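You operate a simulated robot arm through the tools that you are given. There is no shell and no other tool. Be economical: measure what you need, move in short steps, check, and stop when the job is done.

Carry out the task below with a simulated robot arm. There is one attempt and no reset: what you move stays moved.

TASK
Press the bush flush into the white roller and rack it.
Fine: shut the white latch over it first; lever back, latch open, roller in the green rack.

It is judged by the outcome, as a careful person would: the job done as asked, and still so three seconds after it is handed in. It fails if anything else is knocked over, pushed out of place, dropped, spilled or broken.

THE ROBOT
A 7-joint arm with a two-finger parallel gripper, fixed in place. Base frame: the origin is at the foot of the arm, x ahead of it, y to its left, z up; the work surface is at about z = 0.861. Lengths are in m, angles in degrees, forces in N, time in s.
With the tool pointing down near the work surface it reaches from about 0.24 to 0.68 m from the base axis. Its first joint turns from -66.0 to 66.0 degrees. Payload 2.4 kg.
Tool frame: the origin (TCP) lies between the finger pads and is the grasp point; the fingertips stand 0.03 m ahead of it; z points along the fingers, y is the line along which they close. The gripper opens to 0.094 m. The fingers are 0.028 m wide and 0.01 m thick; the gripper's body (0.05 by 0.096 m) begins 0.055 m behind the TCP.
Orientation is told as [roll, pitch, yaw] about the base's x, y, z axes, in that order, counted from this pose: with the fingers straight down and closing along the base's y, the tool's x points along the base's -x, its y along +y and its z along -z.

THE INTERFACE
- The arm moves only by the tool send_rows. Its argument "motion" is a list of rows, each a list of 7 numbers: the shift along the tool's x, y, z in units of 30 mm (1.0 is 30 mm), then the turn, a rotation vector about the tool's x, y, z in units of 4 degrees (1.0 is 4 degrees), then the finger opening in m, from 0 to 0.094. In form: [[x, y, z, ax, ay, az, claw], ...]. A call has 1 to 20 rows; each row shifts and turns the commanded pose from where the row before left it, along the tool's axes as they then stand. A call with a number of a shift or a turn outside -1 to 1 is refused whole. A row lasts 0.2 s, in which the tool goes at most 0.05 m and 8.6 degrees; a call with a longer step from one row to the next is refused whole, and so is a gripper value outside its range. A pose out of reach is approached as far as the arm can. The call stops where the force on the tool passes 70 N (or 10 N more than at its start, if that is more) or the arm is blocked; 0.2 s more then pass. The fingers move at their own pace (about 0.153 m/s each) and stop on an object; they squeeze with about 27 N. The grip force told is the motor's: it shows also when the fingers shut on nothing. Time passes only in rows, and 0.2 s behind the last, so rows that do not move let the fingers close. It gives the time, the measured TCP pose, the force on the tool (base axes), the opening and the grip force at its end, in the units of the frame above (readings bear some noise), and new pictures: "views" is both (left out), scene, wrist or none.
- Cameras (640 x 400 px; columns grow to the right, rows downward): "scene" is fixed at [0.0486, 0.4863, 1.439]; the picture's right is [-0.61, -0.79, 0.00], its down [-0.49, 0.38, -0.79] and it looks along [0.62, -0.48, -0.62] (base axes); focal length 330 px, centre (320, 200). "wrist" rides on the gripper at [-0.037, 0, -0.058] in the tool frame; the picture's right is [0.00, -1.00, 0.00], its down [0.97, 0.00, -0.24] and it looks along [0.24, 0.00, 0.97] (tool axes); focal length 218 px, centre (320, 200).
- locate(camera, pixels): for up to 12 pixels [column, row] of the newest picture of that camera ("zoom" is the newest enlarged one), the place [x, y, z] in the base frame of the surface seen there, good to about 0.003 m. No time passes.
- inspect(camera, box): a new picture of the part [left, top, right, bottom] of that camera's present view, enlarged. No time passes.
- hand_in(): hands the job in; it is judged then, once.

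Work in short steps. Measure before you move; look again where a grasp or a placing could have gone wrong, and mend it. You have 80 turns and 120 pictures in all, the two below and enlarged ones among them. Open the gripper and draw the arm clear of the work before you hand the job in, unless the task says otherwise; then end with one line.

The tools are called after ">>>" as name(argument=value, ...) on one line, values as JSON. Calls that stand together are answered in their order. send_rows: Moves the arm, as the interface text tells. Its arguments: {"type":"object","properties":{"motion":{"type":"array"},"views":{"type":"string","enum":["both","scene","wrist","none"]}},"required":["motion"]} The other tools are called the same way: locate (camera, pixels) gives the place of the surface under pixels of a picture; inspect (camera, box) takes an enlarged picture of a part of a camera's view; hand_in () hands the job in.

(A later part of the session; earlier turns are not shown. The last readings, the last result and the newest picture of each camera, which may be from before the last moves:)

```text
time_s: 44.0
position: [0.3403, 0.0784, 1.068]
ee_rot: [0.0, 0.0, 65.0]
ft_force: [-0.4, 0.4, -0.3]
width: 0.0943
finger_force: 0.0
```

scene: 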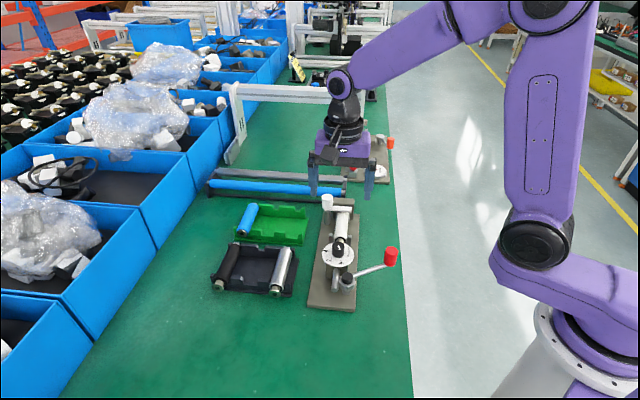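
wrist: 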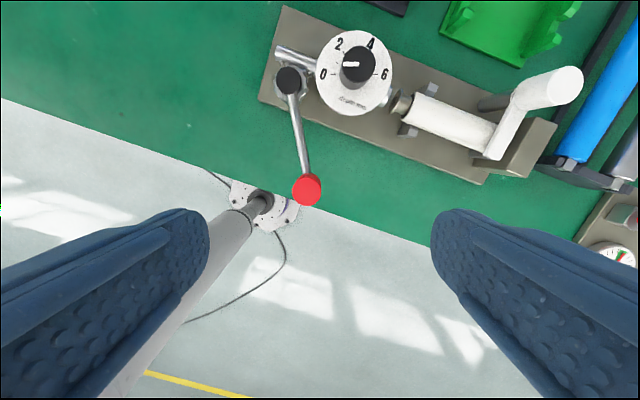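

Knob top at (308,190): about 9 mm along +y tool. I correct, narrow to 0.05, descend to z≈0.94 and grip it.

>>> send_rows(motion=[[0, 0.3, 0, 0, 0, 0, 0.05], [0, 0, 0.9, 0, 0, 0, 0.05], [0, 0, 0.9, 0, 0, 0, 0.05], [0, 0, 0.9, 0, 0, 0, 0.05], [0, 0, 0.9, 0, 0, 0, 0.05], [0, 0, 0.7, 0, 0, 0, 0.05], [0, 0, 0, 0, 0, 0, 0.05]], views="wrist")

```text
time_s: 45.6
position: [0.3309, 0.0827, 0.9387]
ee_rot: [0.1, 0.1, 65.0]
ft_force: [-0.4, -0.3, 0.1]
width: 0.0498
finger_force: 0.1
```

wrist: 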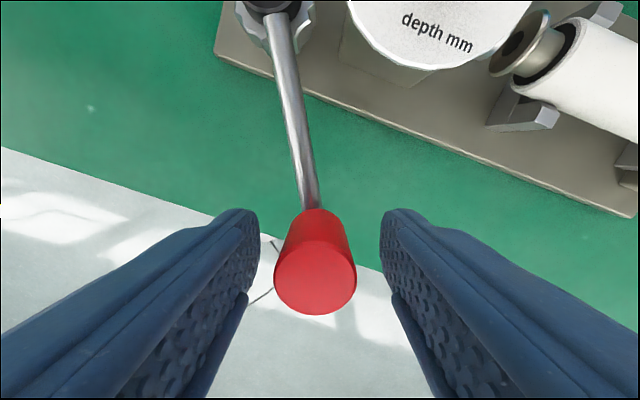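

Knob is centred between the fingers at (315,272). I grip and swing 24° clockwise about the pivot as a trial.

>>> send_rows(motion=[[0, 0, 0, 0, 0, 0, 0], [0, 0, 0, 0, 0, 0, 0], [0.027, 0.221, 0, 0, 0, 1, 0], [0.027, 0.221, 0, 0, 0, 1, 0], [0.027, 0.221, 0, 0, 0, 1, 0], [0.027, 0.221, 0, 0, 0, 1, 0], [0.027, 0.221, 0, 0, 0, 1, 0], [0.027, 0.221, 0, 0, 0, 1, 0], [0, 0, 0, 0, 0, 0, 0]], views="both")

>>> inspect(camera="scene", box=[290, 180, 410, 300])

```text
time_s: 47.6
position: [0.2945, 0.1008, 0.9374]
ee_rot: [0.0, 0.3, 40.9]
ft_force: [-10.8, -22.3, 31.5]
width: 0.0252
finger_force: 45.3
```

scene: 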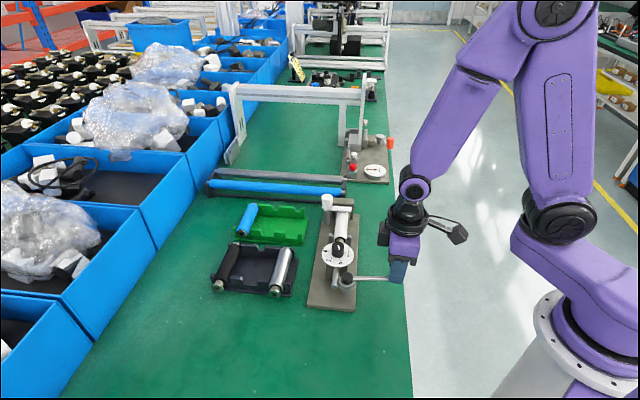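
wrist: 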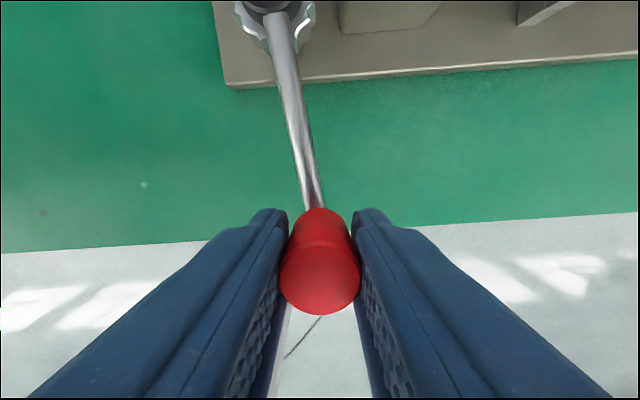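

```text
3.33 times, centred on (350, 240) of scene
```

zoom: 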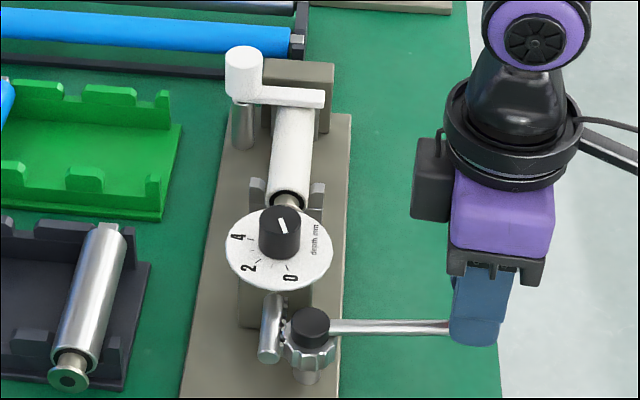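

Lever follows; the load suggests I'm ~1.5 mm too far in and low. I correct and continue another 32°.

>>> send_rows(motion=[[0.06, 0, -0.05, 0, 0, 0, 0], [0.03, 0.223, 0, 0, 0, 1, 0], [0.03, 0.223, 0, 0, 0, 1, 0], [0.03, 0.223, 0, 0, 0, 1, 0], [0.03, 0.223, 0, 0, 0, 1, 0], [0.03, 0.223, 0, 0, 0, 1, 0], [0.03, 0.223, 0, 0, 0, 1, 0], [0.03, 0.223, 0, 0, 0, 1, 0], [0.03, 0.223, 0, 0, 0, 1, 0], [0, 0, 0, 0, 0, 0, 0]], views="scene")

>>> inspect(camera="scene", box=[290, 180, 410, 300])

```text
time_s: 49.8
position: [0.2636, 0.1417, 0.9391]
ee_rot: [-0.3, 0.3, 9.0]
ft_force: [-23.0, -6.5, -17.9]
width: 0.0252
finger_force: 44.7
```

scene: 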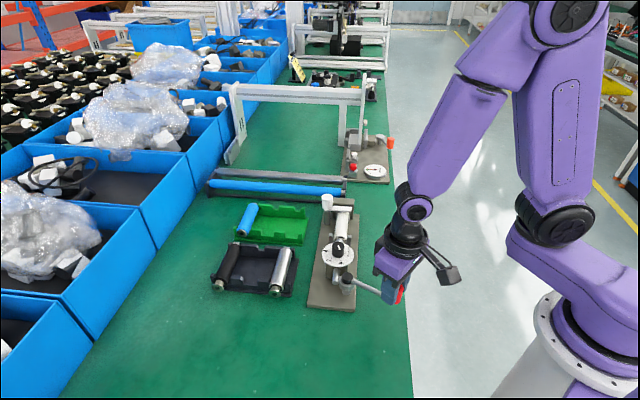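

```text
3.33 times, centred on (350, 240) of scene
```

zoom: 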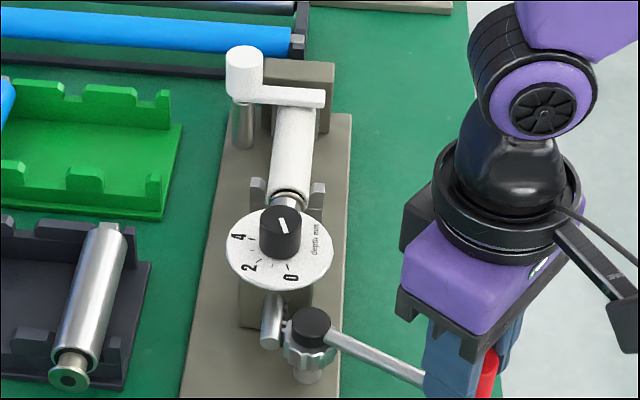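

Ram is advancing and the roller has been taken up. I continue in small steps, watching for the stop.

>>> send_rows(motion=[[0.04, 0, 0.03, 0, 0, 0, 0], [0.03, 0.223, 0, 0, 0, 1, 0], [0.03, 0.223, 0, 0, 0, 1, 0], [0.03, 0.223, 0, 0, 0, 1, 0], [0.03, 0.223, 0, 0, 0, 1, 0], [0, 0, 0, 0, 0, 0, 0]], views="scene")

>>> inspect(camera="scene", box=[310, 210, 390, 310])

```text
time_s: 50.9
position: [0.2587, 0.1556, 0.9377]
ee_rot: [-1.2, 0.7, -4.5]
ft_force: [12.0, -18.8, 11.5]
width: 0.0253
finger_force: 45.3
stopped in row 5: the force on the tool passed its limit (the readings are from after the stop); the commanded pose is now the measured one
```

scene: 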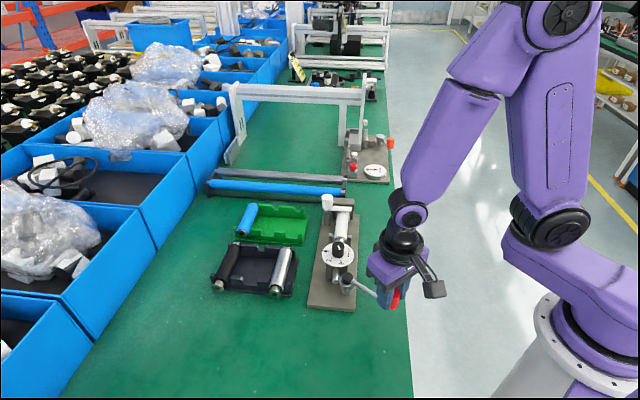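

```text
4.00 times, centred on (350, 260) of scene
```

zoom: 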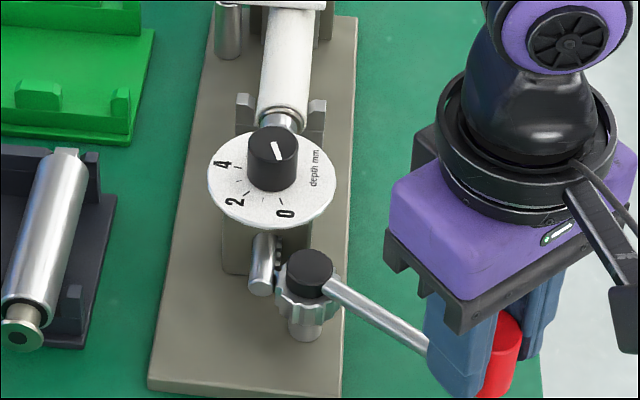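

>>> inspect(camera="scene", box=[322, 220, 362, 250])

>>> send_rows(motion=[[0, 0, 0, 0, 0, 0, 0]], views="wrist")

```text
13.33 times, centred on (342, 235) of scene
```

zoom: 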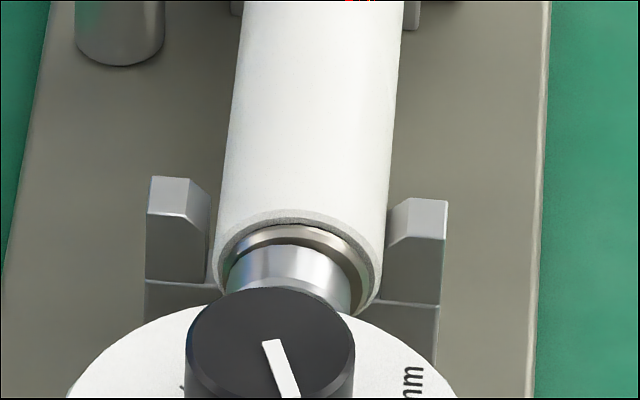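

```text
time_s: 51.3
position: [0.2589, 0.1556, 0.9381]
ee_rot: [-1.2, 0.6, -4.5]
ft_force: [17.2, -28.7, 17.2]
width: 0.0254
finger_force: 44.8
```

wrist: 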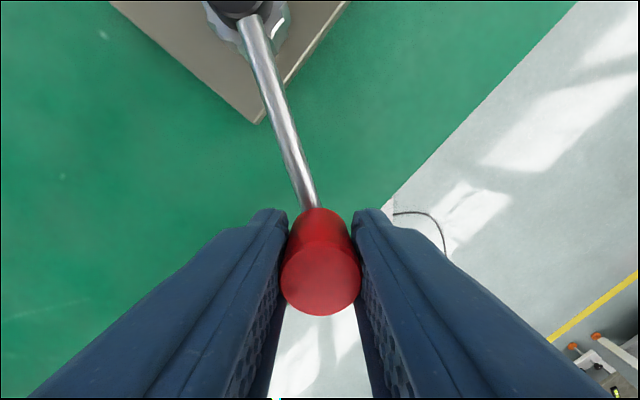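

Flange seems almost at the end face but the lever lags slightly, so I push a bit further tangentially to be sure it has hit the stop.

>>> send_rows(motion=[[0.02, 0.07, 0, 0, 0, 0, 0], [0.02, 0.07, 0, 0, 0, 0, 0], [0.02, 0.07, 0, 0, 0, 0, 0], [0.02, 0.07, 0, 0, 0, 0, 0], [0.02, 0.07, 0, 0, 0, 0, 0], [0, 0, 0, 0, 0, 0, 0]], views="none")

>>> inspect(camera="scene", box=[322, 220, 362, 250])

```text
time_s: 52.1
position: [0.2587, 0.1561, 0.9363]
ee_rot: [-1.8, 0.9, -4.8]
ft_force: [13.1, -17.4, 5.4]
width: 0.0258
finger_force: 44.8
stopped in row 3: the force on the tool passed its limit (the readings are from after the stop); the commanded pose is now the measured one
```

```text
13.33 times, centred on (342, 235) of scene
```

zoom: 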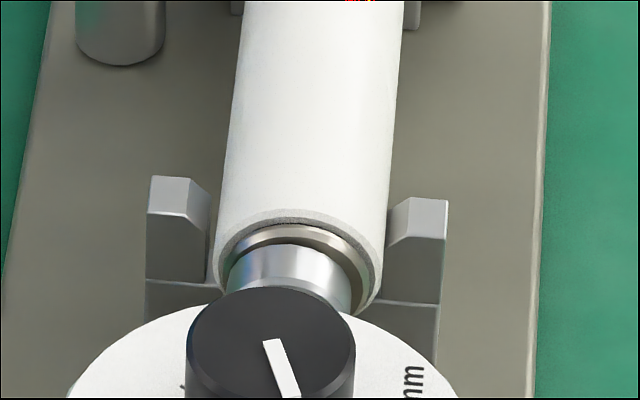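

It doesn't move further: hard stop reached. I now swing the lever back the same arc, first 32°.

>>> send_rows(motion=[[-0.077, -0.217, 0, 0.1, -0.1, -1, 0], [-0.077, -0.217, 0, 0.1, -0.1, -1, 0], [-0.077, -0.217, 0, 0.1, 0, -1, 0], [-0.077, -0.217, 0, 0.1, 0, -1, 0], [-0.077, -0.217, 0, 0, 0, -1, 0], [-0.077, -0.217, 0, 0, 0, -1, 0], [-0.077, -0.217, 0, 0, 0, -1, 0], [-0.077, -0.217, 0, 0, 0, -1, 0], [0, 0, 0, 0, 0, 0, 0]], views="wrist")

```text
time_s: 54.1
position: [0.2832, 0.1093, 0.939]
ee_rot: [-2.8, 1.8, 27.2]
ft_force: [-9.5, -10.7, -12.9]
width: 0.0263
finger_force: 45.1
```

wrist: 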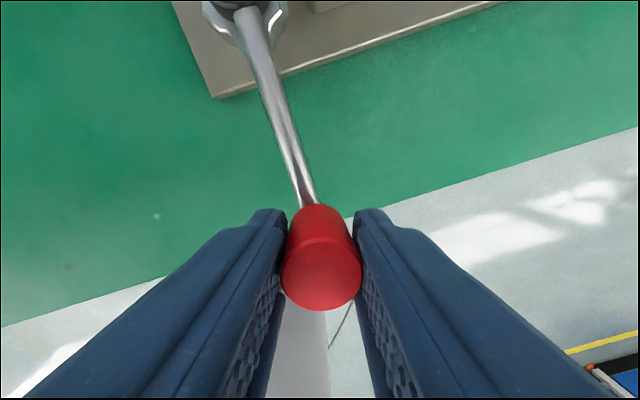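

>>> send_rows(motion=[[-0.075, -0.217, 0, -0.15, 0.1, -1, 0], [-0.075, -0.217, 0, -0.15, 0.1, -1, 0], [-0.075, -0.217, 0, -0.15, 0.1, -1, 0], [-0.075, -0.217, 0, -0.15, 0.1, -1, 0], [-0.075, -0.217, 0, 0, 0, -1, 0], [-0.075, -0.217, 0, 0, 0, -1, 0], [-0.075, -0.217, 0, 0, 0, -1, 0], [-0.04, -0.12, 0, 0, 0, -0.5, 0], [0, 0, 0, 0, 0, 0, 0]], views="both")

>>> inspect(camera="scene", box=[290, 180, 410, 300])

```text
time_s: 56.1
position: [0.3279, 0.0835, 0.9401]
ee_rot: [1.1, 3.4, 57.2]
ft_force: [-4.9, -16.8, 30.5]
width: 0.0252
finger_force: 45.1
```

scene: 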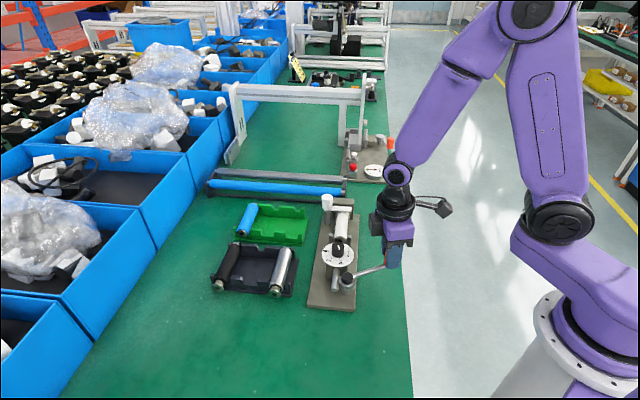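
wrist: 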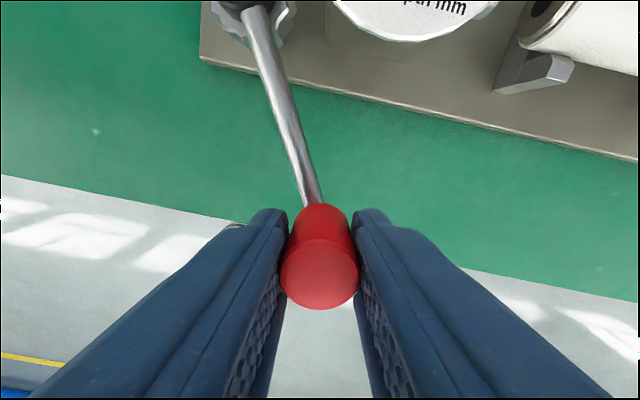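

```text
3.33 times, centred on (350, 240) of scene
```

zoom: 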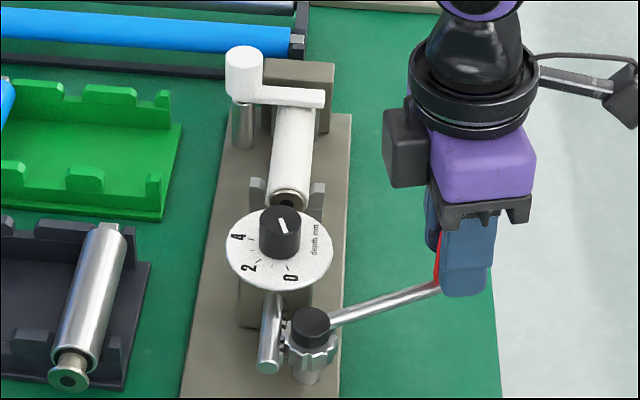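

Lever almost home (bush now flush in the roller end). I nudge 3 mm more toward its start, release and rise.

>>> send_rows(motion=[[-0.02, -0.05, 0, 0, 0, 0, 0], [-0.02, -0.05, 0, 0, 0, 0, 0], [0, 0, 0, 0, 0, 0, 0], [0, 0, 0, 0, 0, 0, 0.05], [0, 0, 0, 0, 0, 0, 0.05], [0, 0, -0.8, 0, 0, 0, 0.05], [0, 0, -0.9, 0, 0, 0, 0.05], [0, 0, -0.9, 0, -0.8, 0, 0.094], [0, 0, -0.9, 0, 0, 0, 0.094], [0, 0, -0.5, 0, 0, 0, 0.094], [0, 0, 0, 0, 0, 0, 0.094]], views="both")

>>> inspect(camera="scene", box=[290, 180, 410, 300])

>>> inspect(camera="scene", box=[322, 220, 362, 250])

```text
time_s: 58.5
position: [0.3343, 0.0884, 1.0585]
ee_rot: [1.1, 0.2, 57.2]
ft_force: [-0.1, -0.5, -0.5]
width: 0.0938
finger_force: 0.0
```

scene: 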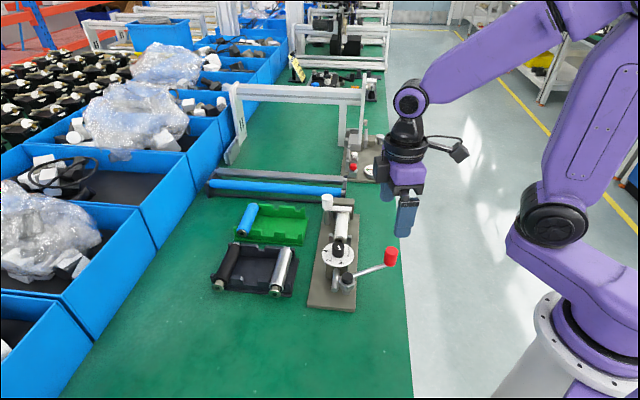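
wrist: 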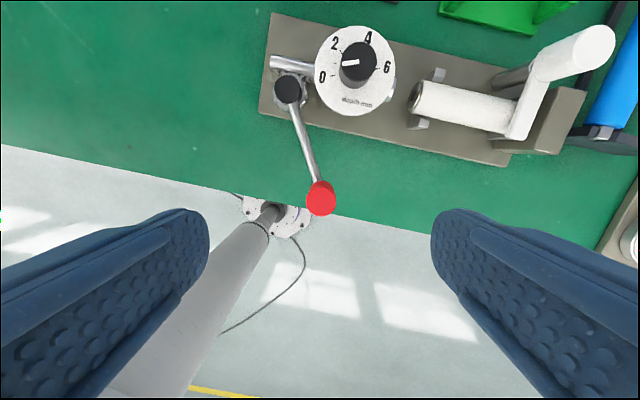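

```text
3.33 times, centred on (350, 240) of scene
```

zoom: 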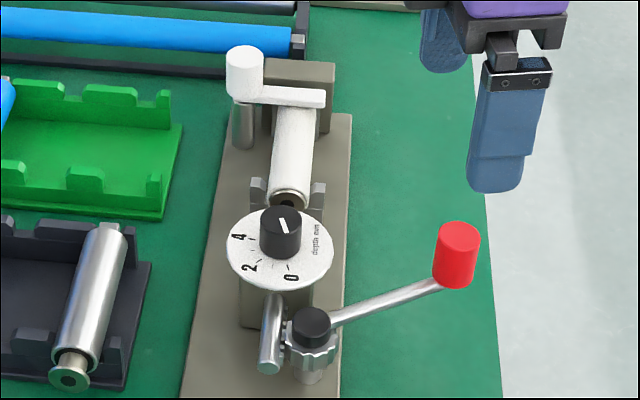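

```text
13.33 times, centred on (342, 235) of scene
```

zoom: 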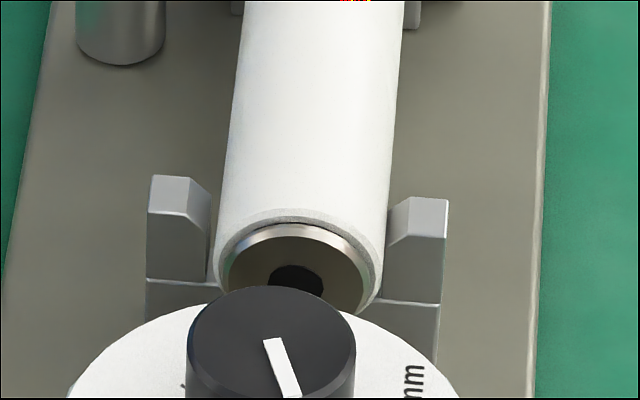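

Lever is exactly back at its start position. I compare the seated bush with the finished blue roller in the rack.

>>> inspect(camera="scene", box=[228, 195, 316, 250])

>>> inspect(camera="wrist", box=[390, 60, 550, 160])

```text
7.27 times, centred on (272, 222) of scene
```

zoom: 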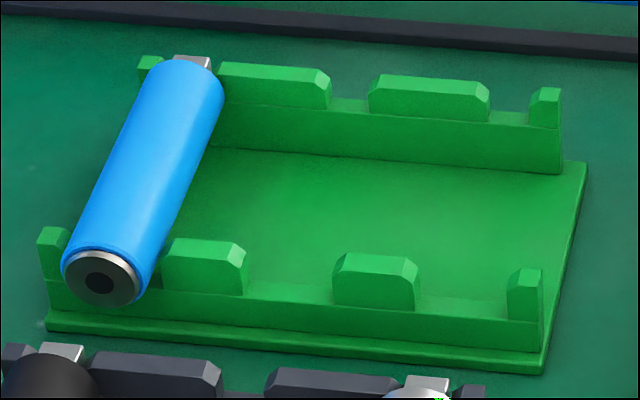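

```text
4.00 times, centred on (470, 110) of wrist
```

zoom: 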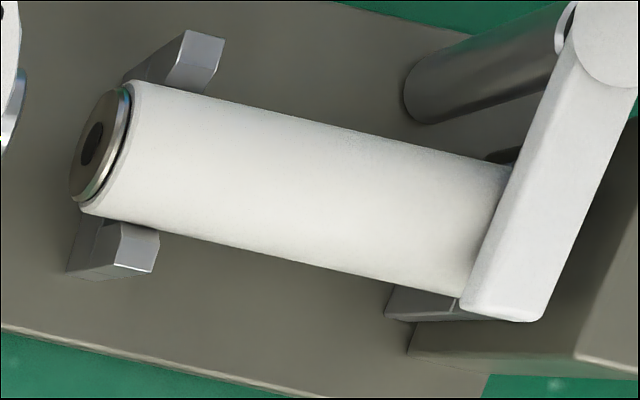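

The flange is seated like the blue one's. Next I turn the tool to yaw −20 and go back to the latch knob to open it.

>>> send_rows(motion=[[0, 0, 0, 0.19, 0.2, 0, 0.094], [0, 0, 0, 0, 0, 1, 0.094], [0, 0, 0, 0, 0, 1, 0.094], [0, 0, 0, 0, 0, 1, 0.094], [0, 0, 0, 0, 0, 1, 0.094], [0, 0, 0, 0, 0, 1, 0.094], [0, 0, 0, 0, 0, 1, 0.094], [0, 0, 0, 0, 0, 1, 0.094], [0, 0, 0, 0, 0, 1, 0.094], [0, 0, 0, 0, 0, 1, 0.094], [0, 0, 0, 0, 0, 1, 0.094], [0, 0, 0, 0, 0, 1, 0.094], [0, 0, 0, 0, 0, 1, 0.094], [0, 0, 0, 0, 0, 1, 0.094], [0, 0, 0, 0, 0, 1, 0.094], [0, 0, 0, 0, 0, 1, 0.094], [0, 0, 0, 0, 0, 1, 0.094], [0, 0, 0, 0, 0, 1, 0.094], [0, 0, 0, 0, 0, 1, 0.094], [0, 0, 0, 0, 0, 1, 0.094]], views="none")

```text
time_s: 62.7
position: [0.336, 0.086, 1.0579]
ee_rot: [-0.9, 0.6, -18.9]
ft_force: [0.2, 0.2, 0.1]
width: 0.094
finger_force: 0.0
```

>>> send_rows(motion=[[0, 0, 0, -0.26, -0.07, 0, 0.094], [-0.994, 0.266, 0, 0, 0, 0, 0.094], [-0.994, 0.266, 0, 0, 0, 0, 0.094], [-0.994, 0.266, 0, 0, 0, 0, 0.094], [-0.994, 0.266, 0, 0, 0, 0, 0.094], [-0.994, 0.266, 0, 0, 0, 0, 0.094], [-0.994, 0.266, 0, 0, 0, 0, 0.094], [-0.994, 0.266, 0, 0, 0, 0, 0.05], [0, 0, 0.9, 0, 0, 0, 0.05], [0, 0, 0.9, 0, 0, 0, 0.05], [0, 0, 0, 0, 0, 0, 0.05]], views="wrist")

```text
time_s: 65.1
position: [0.5496, 0.0709, 1.0019]
ee_rot: [0.1, 0.3, -18.8]
ft_force: [0.1, 0.2, -1.1]
width: 0.0501
finger_force: 0.0
```

wrist: 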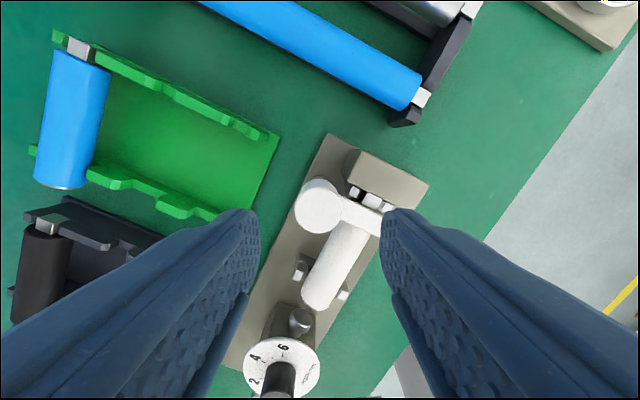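

>>> send_rows(motion=[[-0.13, 0, 0, 0, 0, 0, 0.05], [0, 0, 0.7, 0, 0, 0, 0.05], [0, 0, 0.7, 0, 0, 0, 0.05], [0, 0, 0.53, 0, 0, 0, 0.05], [0, 0, 0, 0, 0, 0, 0.05], [0, 0, 0, 0, 0, 0, 0.0], [0, 0, 0, 0, 0, 0, 0.0]], views="wrist")

```text
time_s: 66.7
position: [0.5525, 0.0719, 0.943]
ee_rot: [0.1, 0.3, -18.9]
ft_force: [0.9, 0.9, -3.3]
width: 0.0279
finger_force: 45.1
```

wrist: 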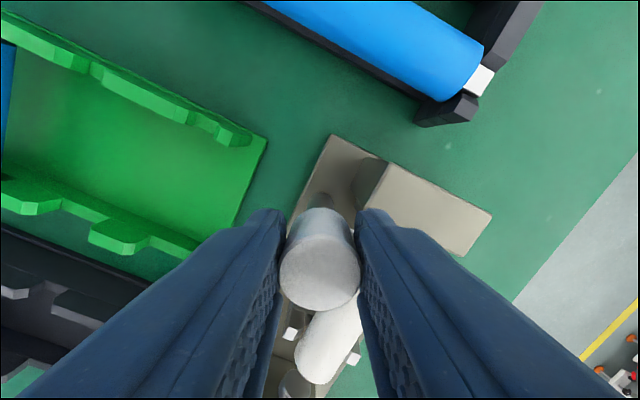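

Gripped with little side load. I twist the knob counter-clockwise 48° first.

>>> send_rows(motion=[[0, 0, 0, 0, 0, -1, 0.0], [0, 0, 0, 0, 0, -1, 0.0], [0, 0, 0, 0, 0, -1, 0.0], [0, 0, 0, 0, 0, -1, 0.0], [0, 0, 0, 0, 0, -1, 0.0], [0, 0, 0, 0, 0, -1, 0.0], [0, 0, 0, 0, 0, -1, 0.0], [0, 0, 0, 0, 0, -1, 0.0], [0, 0, 0, 0, 0, -1, 0.0], [0, 0, 0, 0, 0, -1, 0.0], [0, 0, 0, 0, 0, -1, 0.0], [0, 0, 0, 0, 0, -1, 0.0], [0, 0, 0, 0, 0, 0, 0.0]], views="wrist")

```text
time_s: 69.5
position: [0.5533, 0.0736, 0.9439]
ee_rot: [0.4, 0.5, 29.5]
ft_force: [-2.6, 24.8, -34.4]
width: 0.0278
finger_force: 44.9
```

wrist: 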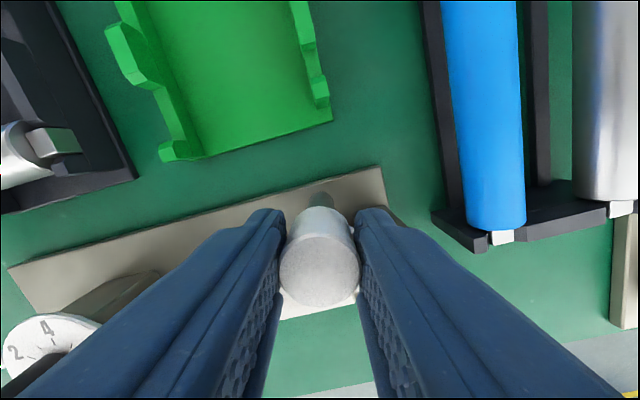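

>>> send_rows(motion=[[-0.017, 0.03, 0.04, 0, 0, -1, 0.0], [0, 0, 0, 0, 0, -1, 0.0], [0, 0, 0, 0, 0, -1, 0.0], [0, 0, 0, 0, 0, -1, 0.0], [0, 0, 0, 0, 0, -1, 0.0], [0, 0, 0, 0, 0, -1, 0.0], [0, 0, 0, 0, 0, -1, 0.0], [0, 0, 0, 0, 0, -1, 0.0], [0, 0, 0, 0, 0, -1, 0.0], [0, 0, 0, 0, 0, -1, 0.0], [0, 0, 0, 0, 0, -0.5, 0.0], [0, 0, 0, 0, 0, 0, 0.0]], views="both")

>>> inspect(camera="scene", box=[300, 170, 380, 220])

```text
time_s: 72.1
position: [0.5513, 0.0743, 0.9441]
ee_rot: [0.7, 0.0, 71.2]
ft_force: [-31.4, 20.4, 13.9]
width: 0.0276
finger_force: 45.3
```

scene: 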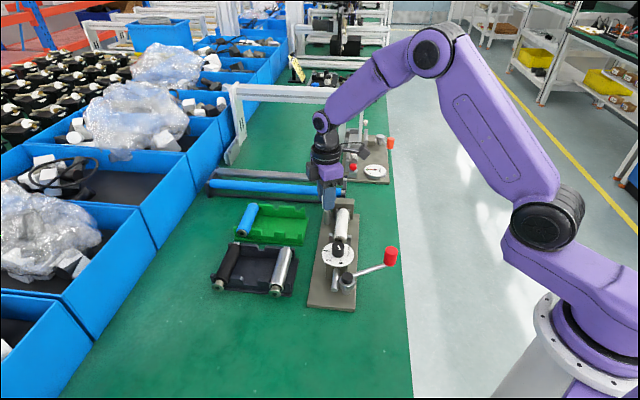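
wrist: 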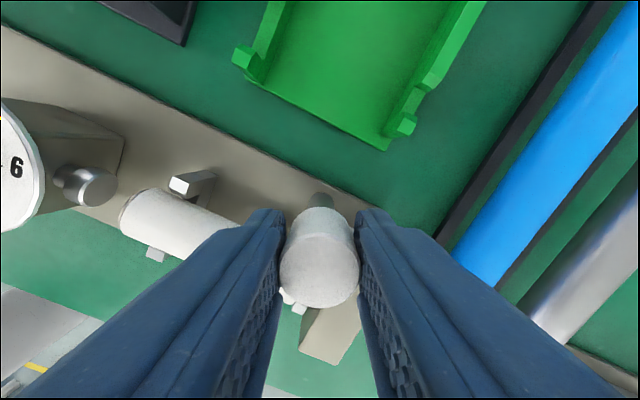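

```text
8.00 times, centred on (340, 195) of scene
```

zoom: 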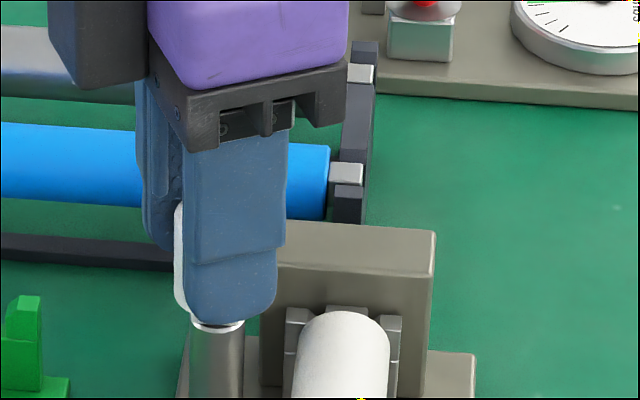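

The latch arm is off the roller. I release, rise and turn back toward yaw −45.

>>> send_rows(motion=[[0, 0, 0, 0, 0, 0, 0.05], [0, 0, 0, 0, 0, 0, 0.05], [0, 0, -0.8, 0, 0, 0, 0.05], [0, 0, -0.9, 0, 0, 0, 0.05], [0, 0, -0.9, 0, 0, 0, 0.094], [0, 0, -0.9, 0, 0, 0, 0.094], [0, 0, -0.7, 0, 0, 0, 0.094], [0, 0, 0, 0, 0, 1, 0.094], [0, 0, 0, 0, 0, 1, 0.094], [0, 0, 0, 0, 0, 1, 0.094], [0, 0, 0, 0, 0, 1, 0.094], [0, 0, 0, 0, 0, 1, 0.094], [0, 0, 0, 0, 0, 1, 0.094], [0, 0, 0, 0, 0, 1, 0.094], [0, 0, 0, 0, 0, 1, 0.094], [0, 0, 0, 0, 0, 1, 0.094], [0, 0, 0, 0, 0, 1, 0.094], [0, 0, 0, 0, 0, 1, 0.094], [0, 0, 0, 0, 0, 1, 0.094], [0, 0, 0, 0, 0, 1, 0.094]], views="scene")

>>> inspect(camera="scene", box=[290, 180, 410, 300])

```text
time_s: 76.3
position: [0.5549, 0.0708, 1.0709]
ee_rot: [0.2, 0.2, 19.1]
ft_force: [-0.3, 0.1, -0.1]
width: 0.094
finger_force: 0.0
```

scene: 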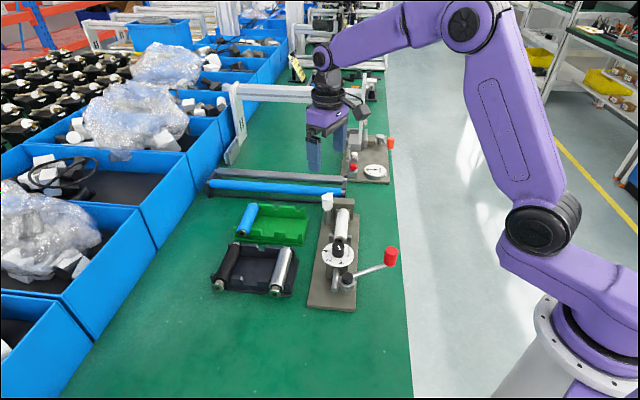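

```text
3.33 times, centred on (350, 240) of scene
```

zoom: 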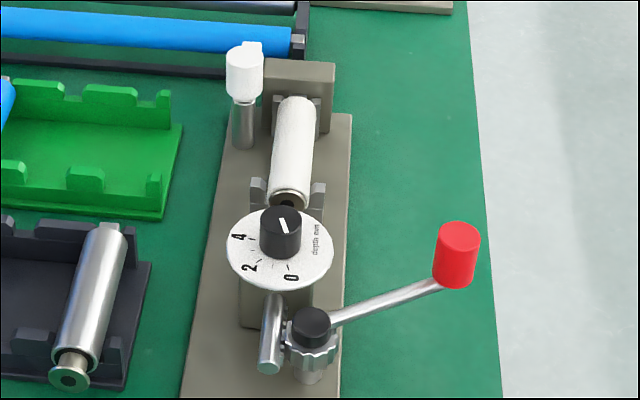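

Latch open, lever back. I finish turning to −45° and move above the roller.

>>> send_rows(motion=[[0, 0, 0, 0, 0, 1, 0.094], [0, 0, 0, 0, 0, 1, 0.094], [0, 0, 0, 0, 0, 1, 0.094], [0, 0, 0, 0, 0, 1, 0.094], [0, 0, 0, 0, 0, 1, 0.094], [0, 0, 0, 0, 0, 1, 0.094], [0, 0, 0, 0, 0, 1, 0.094], [0, 0, 0, 0, 0, 1, 0.094], [0, 0, 0, 0, 0, 1, 0.094], [0, 0, 0, 0, 0, 1, 0.094], [0, 0, 0, 0, 0, 1, 0.094], [0, 0, 0, 0, 0, 1, 0.094], [0, 0, 0, 0, 0, 1, 0.094], [0, 0, 0, 0, 0, 1, 0.094], [0, 0, 0, 0, 0, 1, 0.094], [0, 0, 0, 0, 0, 1, 0.094], [0.78, -0.715, 0, 0, 0, 0, 0.094], [0.78, -0.715, 0, 0, 0, 0, 0.094], [0, 0, 0, 0, 0, 0, 0.094]], views="wrist")

```text
time_s: 80.3
position: [0.4918, 0.0742, 1.0699]
ee_rot: [0.0, 0.4, -44.9]
ft_force: [0.6, 0.8, 0.9]
width: 0.0942
finger_force: 0.0
```

wrist: 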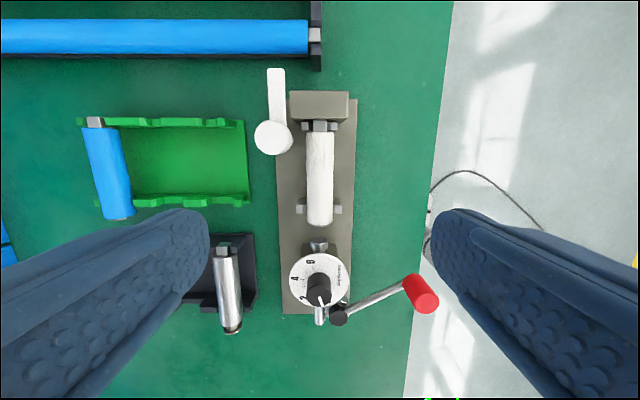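

>>> inspect(camera="wrist", box=[70, 100, 260, 220])

>>> inspect(camera="scene", box=[228, 195, 316, 250])

```text
3.33 times, centred on (165, 160) of wrist
```

zoom: 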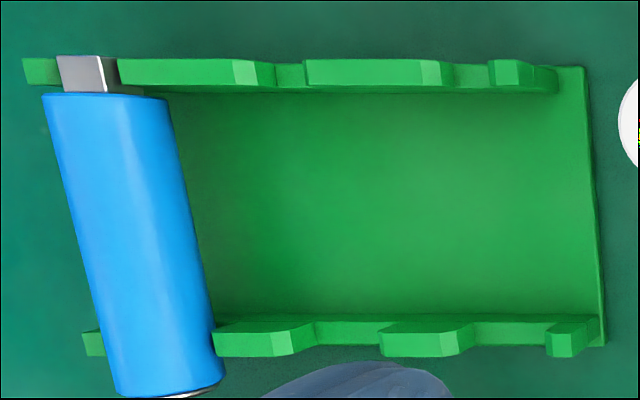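

```text
7.27 times, centred on (272, 222) of scene
```

zoom: 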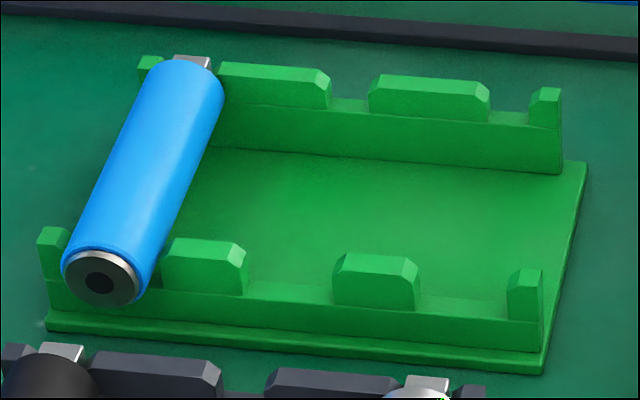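

>>> locate(camera="zoom", pixels=[[350, 103], [509, 116], [290, 291], [465, 306], [332, 85], [372, 95], [490, 100], [532, 105], [244, 262], [336, 275], [415, 285], [512, 292]])

>>> locate(camera="zoom", pixels=[[192, 61], [190, 80], [140, 170], [105, 252], [110, 280], [270, 75], [430, 88], [205, 245], [378, 262], [350, 130], [350, 200], [380, 320]])

>>> locate(camera="wrist", pixels=[[162, 122], [211, 124], [170, 199], [227, 201], [96, 121], [108, 150], [118, 210], [152, 122], [202, 123], [320, 134], [320, 222], [320, 126]])

```text
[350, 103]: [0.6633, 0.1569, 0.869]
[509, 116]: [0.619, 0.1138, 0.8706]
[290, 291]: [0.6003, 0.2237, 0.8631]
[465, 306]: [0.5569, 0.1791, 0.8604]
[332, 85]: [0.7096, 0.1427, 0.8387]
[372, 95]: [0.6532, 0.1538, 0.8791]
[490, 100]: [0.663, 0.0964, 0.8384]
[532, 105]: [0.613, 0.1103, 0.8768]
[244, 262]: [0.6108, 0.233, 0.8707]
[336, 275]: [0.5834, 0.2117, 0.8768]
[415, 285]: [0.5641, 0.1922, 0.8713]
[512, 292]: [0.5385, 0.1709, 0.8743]
```

```text
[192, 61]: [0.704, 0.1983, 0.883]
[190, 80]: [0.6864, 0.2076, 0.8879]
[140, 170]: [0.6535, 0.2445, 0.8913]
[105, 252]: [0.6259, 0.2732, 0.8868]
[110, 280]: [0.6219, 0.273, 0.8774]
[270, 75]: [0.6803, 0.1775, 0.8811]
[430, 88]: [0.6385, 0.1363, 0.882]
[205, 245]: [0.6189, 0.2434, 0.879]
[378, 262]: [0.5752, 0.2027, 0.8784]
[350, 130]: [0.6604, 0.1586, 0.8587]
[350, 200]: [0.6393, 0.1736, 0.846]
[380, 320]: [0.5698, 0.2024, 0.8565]
```

```text
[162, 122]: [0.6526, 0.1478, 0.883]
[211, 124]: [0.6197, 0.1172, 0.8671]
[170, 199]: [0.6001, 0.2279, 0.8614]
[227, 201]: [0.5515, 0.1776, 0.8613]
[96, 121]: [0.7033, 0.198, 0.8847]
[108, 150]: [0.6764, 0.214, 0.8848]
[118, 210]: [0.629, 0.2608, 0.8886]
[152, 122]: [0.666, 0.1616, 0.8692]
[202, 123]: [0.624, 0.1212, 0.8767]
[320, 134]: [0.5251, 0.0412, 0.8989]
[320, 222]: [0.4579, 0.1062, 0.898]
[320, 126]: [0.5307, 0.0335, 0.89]
```

Slot 3 of the green rack lies at u≈0.5195 with notches at the same v as the fixture, so the transfer is a pure +0.120 m shift in u and ~9 mm lower. I descend and grip the roller.

>>> send_rows(motion=[[0, 0, 0.9, 0, 0, 0, 0.05], [0, 0, 0.9, 0, 0, 0, 0.05], [0, 0, 0.9, 0, 0, 0, 0.05], [0, 0, 0.9, 0, 0, 0, 0.05], [0, 0, 0.9, 0, 0, 0, 0.05], [0, 0, 0.9, 0, 0, 0, 0.05], [0, 0, 0.53, 0, 0, 0, 0.05], [0, 0, 0, 0, 0, 0, 0.05], [0, 0, 0, 0, 0, 0, 0.0], [0, 0, 0, 0, 0, 0, 0.0]], views="wrist")

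```text
time_s: 82.5
position: [0.4907, 0.0729, 0.894]
ee_rot: [0.0, 0.4, -44.8]
ft_force: [0.6, 2.0, 0.0]
width: 0.0297
finger_force: 27.2
```

wrist: 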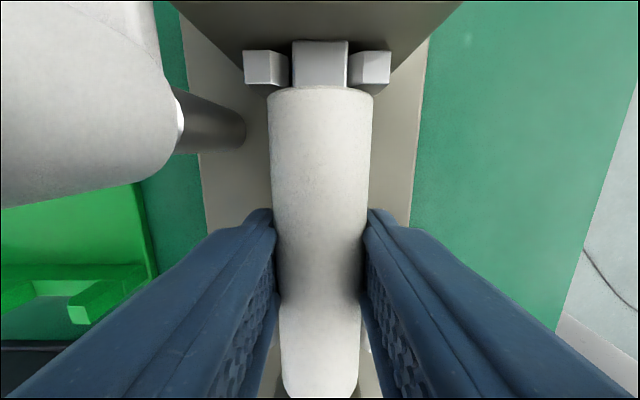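

>>> send_rows(motion=[[0, 0, -0.3, 0, 0, 0, 0.0], [0, 0, -0.8, 0, 0, 0, 0.0], [0, 0, -0.8, 0, 0, 0, 0.0], [0, 0, -0.8, 0, 0, 0, 0.0], [0, 0, -0.8, 0, 0, 0, 0.0], [0, 0, 0, 0, 0, 0, 0.0], [0, 0.8, 0, 0, 0, 0, 0.0], [0, 0.8, 0, 0, 0, 0, 0.0], [0, 0.8, 0, 0, 0, 0, 0.0], [0, 0.8, 0, 0, 0, 0, 0.0], [0, 0.8, 0, 0, 0, 0, 0.0], [0, 0, 0, 0, 0, 0, 0.0]], views="both")

```text
time_s: 85.1
position: [0.5769, 0.1587, 0.9974]
ee_rot: [-0.1, 0.4, -44.8]
ft_force: [-0.4, 0.3, -1.5]
width: 0.0294
finger_force: 26.4
```

scene: 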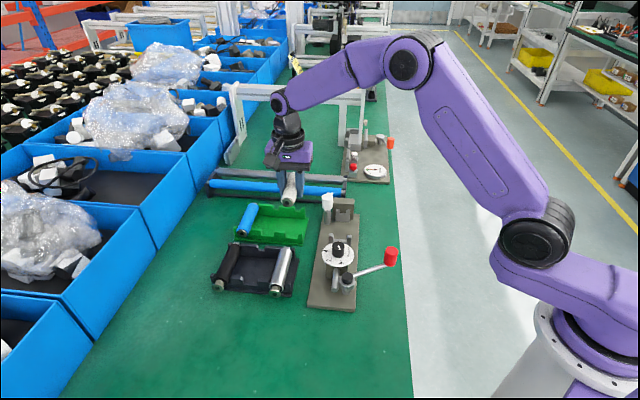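
wrist: 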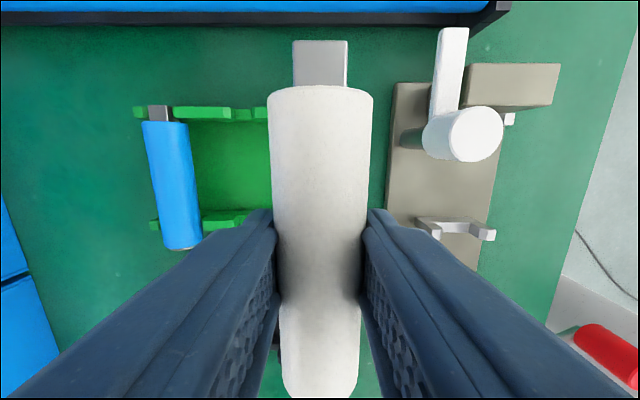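

Reading gives u=0.520, v=0.296 as planned. I lower to z≈0.925 and check alignment with the slot.

>>> send_rows(motion=[[0, 0, 0.8, 0, 0, 0, 0.0], [0, 0, 0.8, 0, 0, 0, 0.0], [0, 0, 0.8, 0, 0, 0, 0.0], [0, 0, 0, 0, 0, 0, 0.0]], views="both")

>>> inspect(camera="scene", box=[228, 180, 324, 250])

>>> inspect(camera="wrist", box=[200, 0, 440, 150])

```text
time_s: 86.1
position: [0.5756, 0.1598, 0.9236]
ee_rot: [0.0, 0.4, -44.9]
ft_force: [-0.5, 0.1, -0.7]
width: 0.0291
finger_force: 27.1
```

scene: 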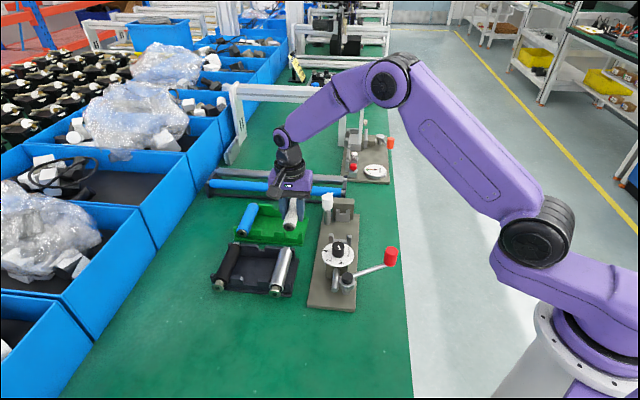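
wrist: 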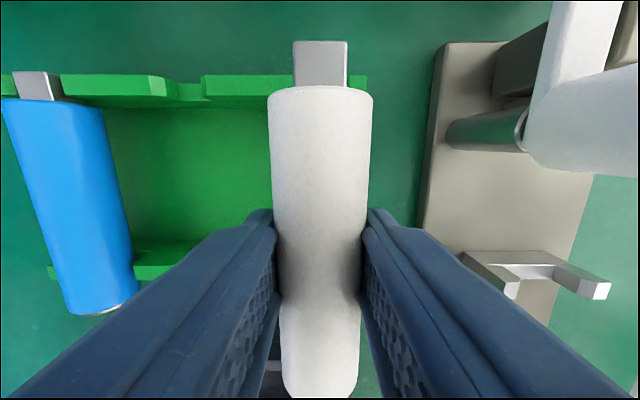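

```text
5.71 times, centred on (276, 215) of scene
```

zoom: 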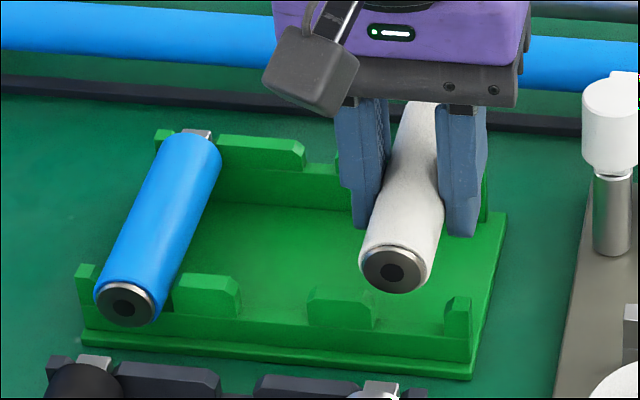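

```text
2.67 times, centred on (320, 75) of wrist
```

zoom: 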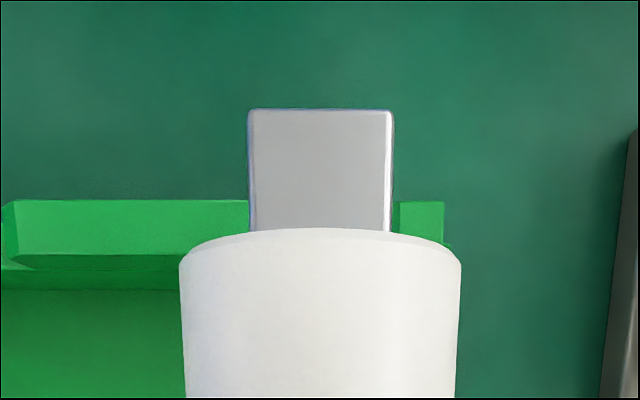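

>>> locate(camera="scene", pixels=[[290, 220], [289, 228], [298, 200], [297, 212]])

>>> locate(camera="wrist", pixels=[[320, 45], [320, 80], [298, 60], [343, 60], [362, 80], [366, 85], [320, 92], [320, 150], [230, 82], [285, 82], [355, 82], [320, 390]])

>>> inspect(camera="scene", box=[272, 205, 316, 250])

```text
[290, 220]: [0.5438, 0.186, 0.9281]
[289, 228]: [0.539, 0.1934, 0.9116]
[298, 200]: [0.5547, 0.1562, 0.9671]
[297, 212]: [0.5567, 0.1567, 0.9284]
```

```text
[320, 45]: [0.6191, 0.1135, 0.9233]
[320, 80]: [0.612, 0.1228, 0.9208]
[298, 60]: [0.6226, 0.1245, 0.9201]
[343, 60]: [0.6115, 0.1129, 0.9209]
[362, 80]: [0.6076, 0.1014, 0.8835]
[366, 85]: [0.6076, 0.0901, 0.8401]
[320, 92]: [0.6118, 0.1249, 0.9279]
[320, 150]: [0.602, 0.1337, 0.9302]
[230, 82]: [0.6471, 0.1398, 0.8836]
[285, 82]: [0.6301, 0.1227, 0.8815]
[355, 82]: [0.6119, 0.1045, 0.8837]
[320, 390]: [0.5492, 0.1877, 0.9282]
```

```text
8.89 times, centred on (294, 228) of scene
```

zoom: 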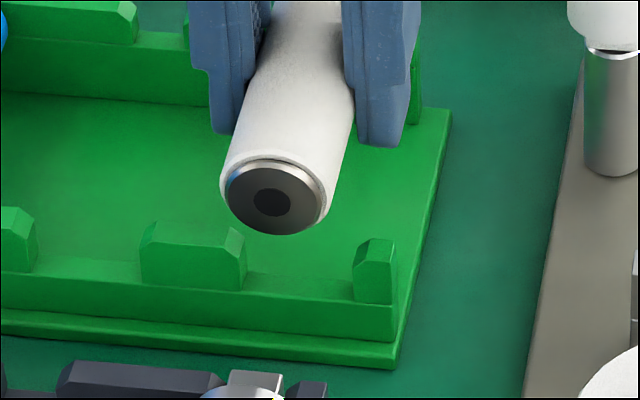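

Alignment is within ~1 mm; I nudge 3 mm toward the far wall to match the blue roller and lower to seat.

>>> send_rows(motion=[[-0.1, -0.02, 0, 0, 0, 0, 0.0], [0, 0, 0.5, 0, 0, 0, 0.0], [0, 0, 0.5, 0, 0, 0, 0.0], [0, 0, 0.2, 0, 0, 0, 0.0], [0, 0, 0.08, 0, 0, 0, 0.0], [0, 0, 0, 0, 0, 0, 0.0]], views="both")

>>> inspect(camera="scene", box=[228, 180, 324, 250])

```text
time_s: 87.5
position: [0.5791, 0.1571, 0.8872]
ee_rot: [0.1, 0.3, -44.8]
ft_force: [0.6, 0.2, 4.6]
width: 0.0289
finger_force: 26.7
```

scene: 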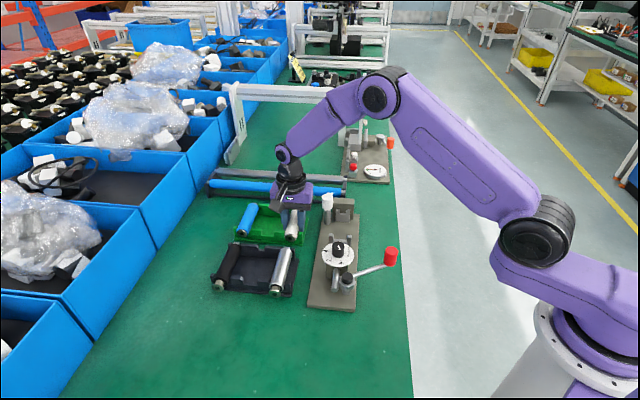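
wrist: 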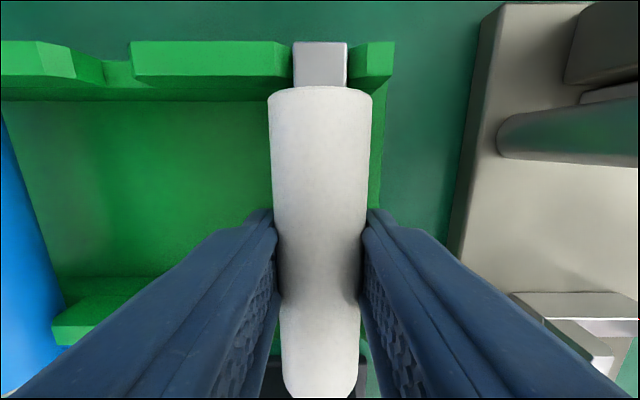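

```text
5.71 times, centred on (276, 215) of scene
```

zoom: 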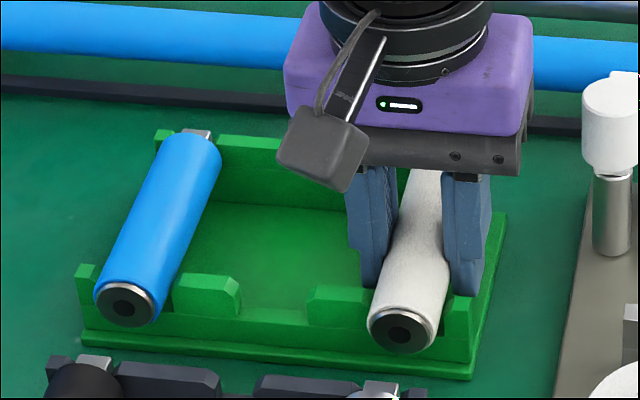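

Pin sits between the tines and contact is light. I release and rise straight up.

>>> send_rows(motion=[[0, 0, 0.03, 0, 0, 0, 0.0], [0, 0, 0, 0, 0, 0, 0.045], [0, 0, 0, 0, 0, 0, 0.045], [0, 0, -0.5, 0, 0, 0, 0.045], [0, 0, -0.9, 0, 0, 0, 0.045], [0, 0, -0.9, 0, 0, 0, 0.045], [0, 0, -0.9, 0, 0, 0, 0.045], [0, 0, -0.9, 0, 0, 0, 0.094], [0.5, -0.5, -0.9, 0, 0, 0, 0.094], [0.7, -0.7, 0, 0, 0, 0, 0.094], [0.7, -0.7, 0, 0, 0, 0, 0.094], [0, 0, 0, 0, 0, 0, 0.094]], views="both")

>>> inspect(camera="scene", box=[228, 190, 324, 250])

>>> inspect(camera="wrist", box=[80, 20, 400, 260])

```text
time_s: 90.1
position: [0.4962, 0.159, 1.0359]
ee_rot: [0.0, 0.5, -44.9]
ft_force: [0.1, 0.3, 1.0]
width: 0.0941
finger_force: 0.0
```

scene: 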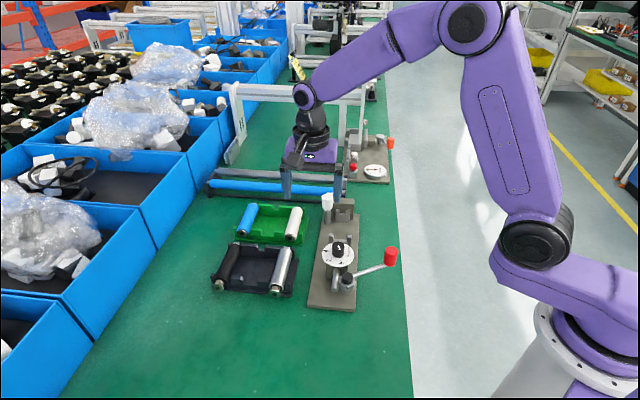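
wrist: 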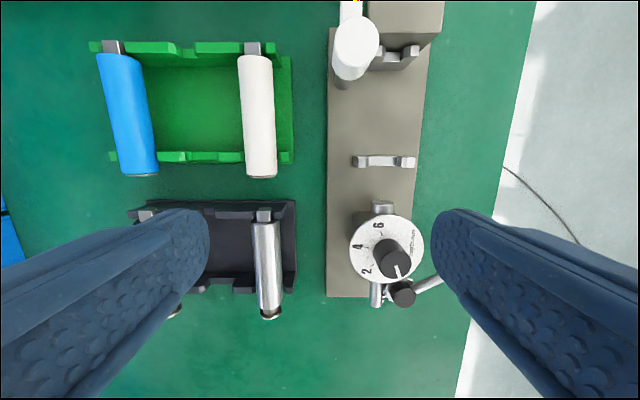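

```text
6.67 times, centred on (276, 220) of scene
```

zoom: 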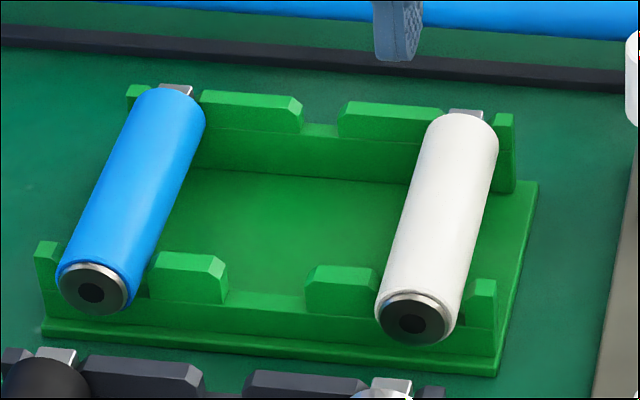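

```text
1.67 times, centred on (240, 140) of wrist
```

zoom: 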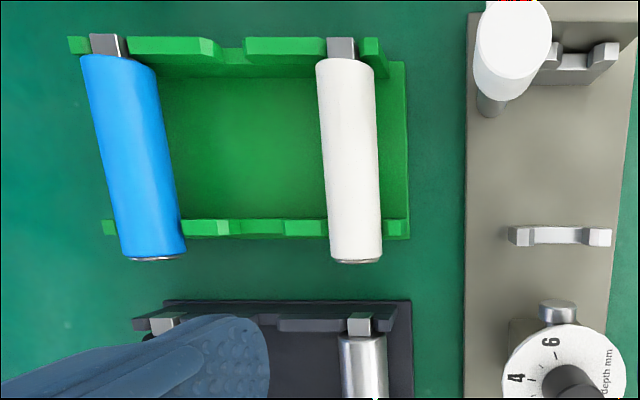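

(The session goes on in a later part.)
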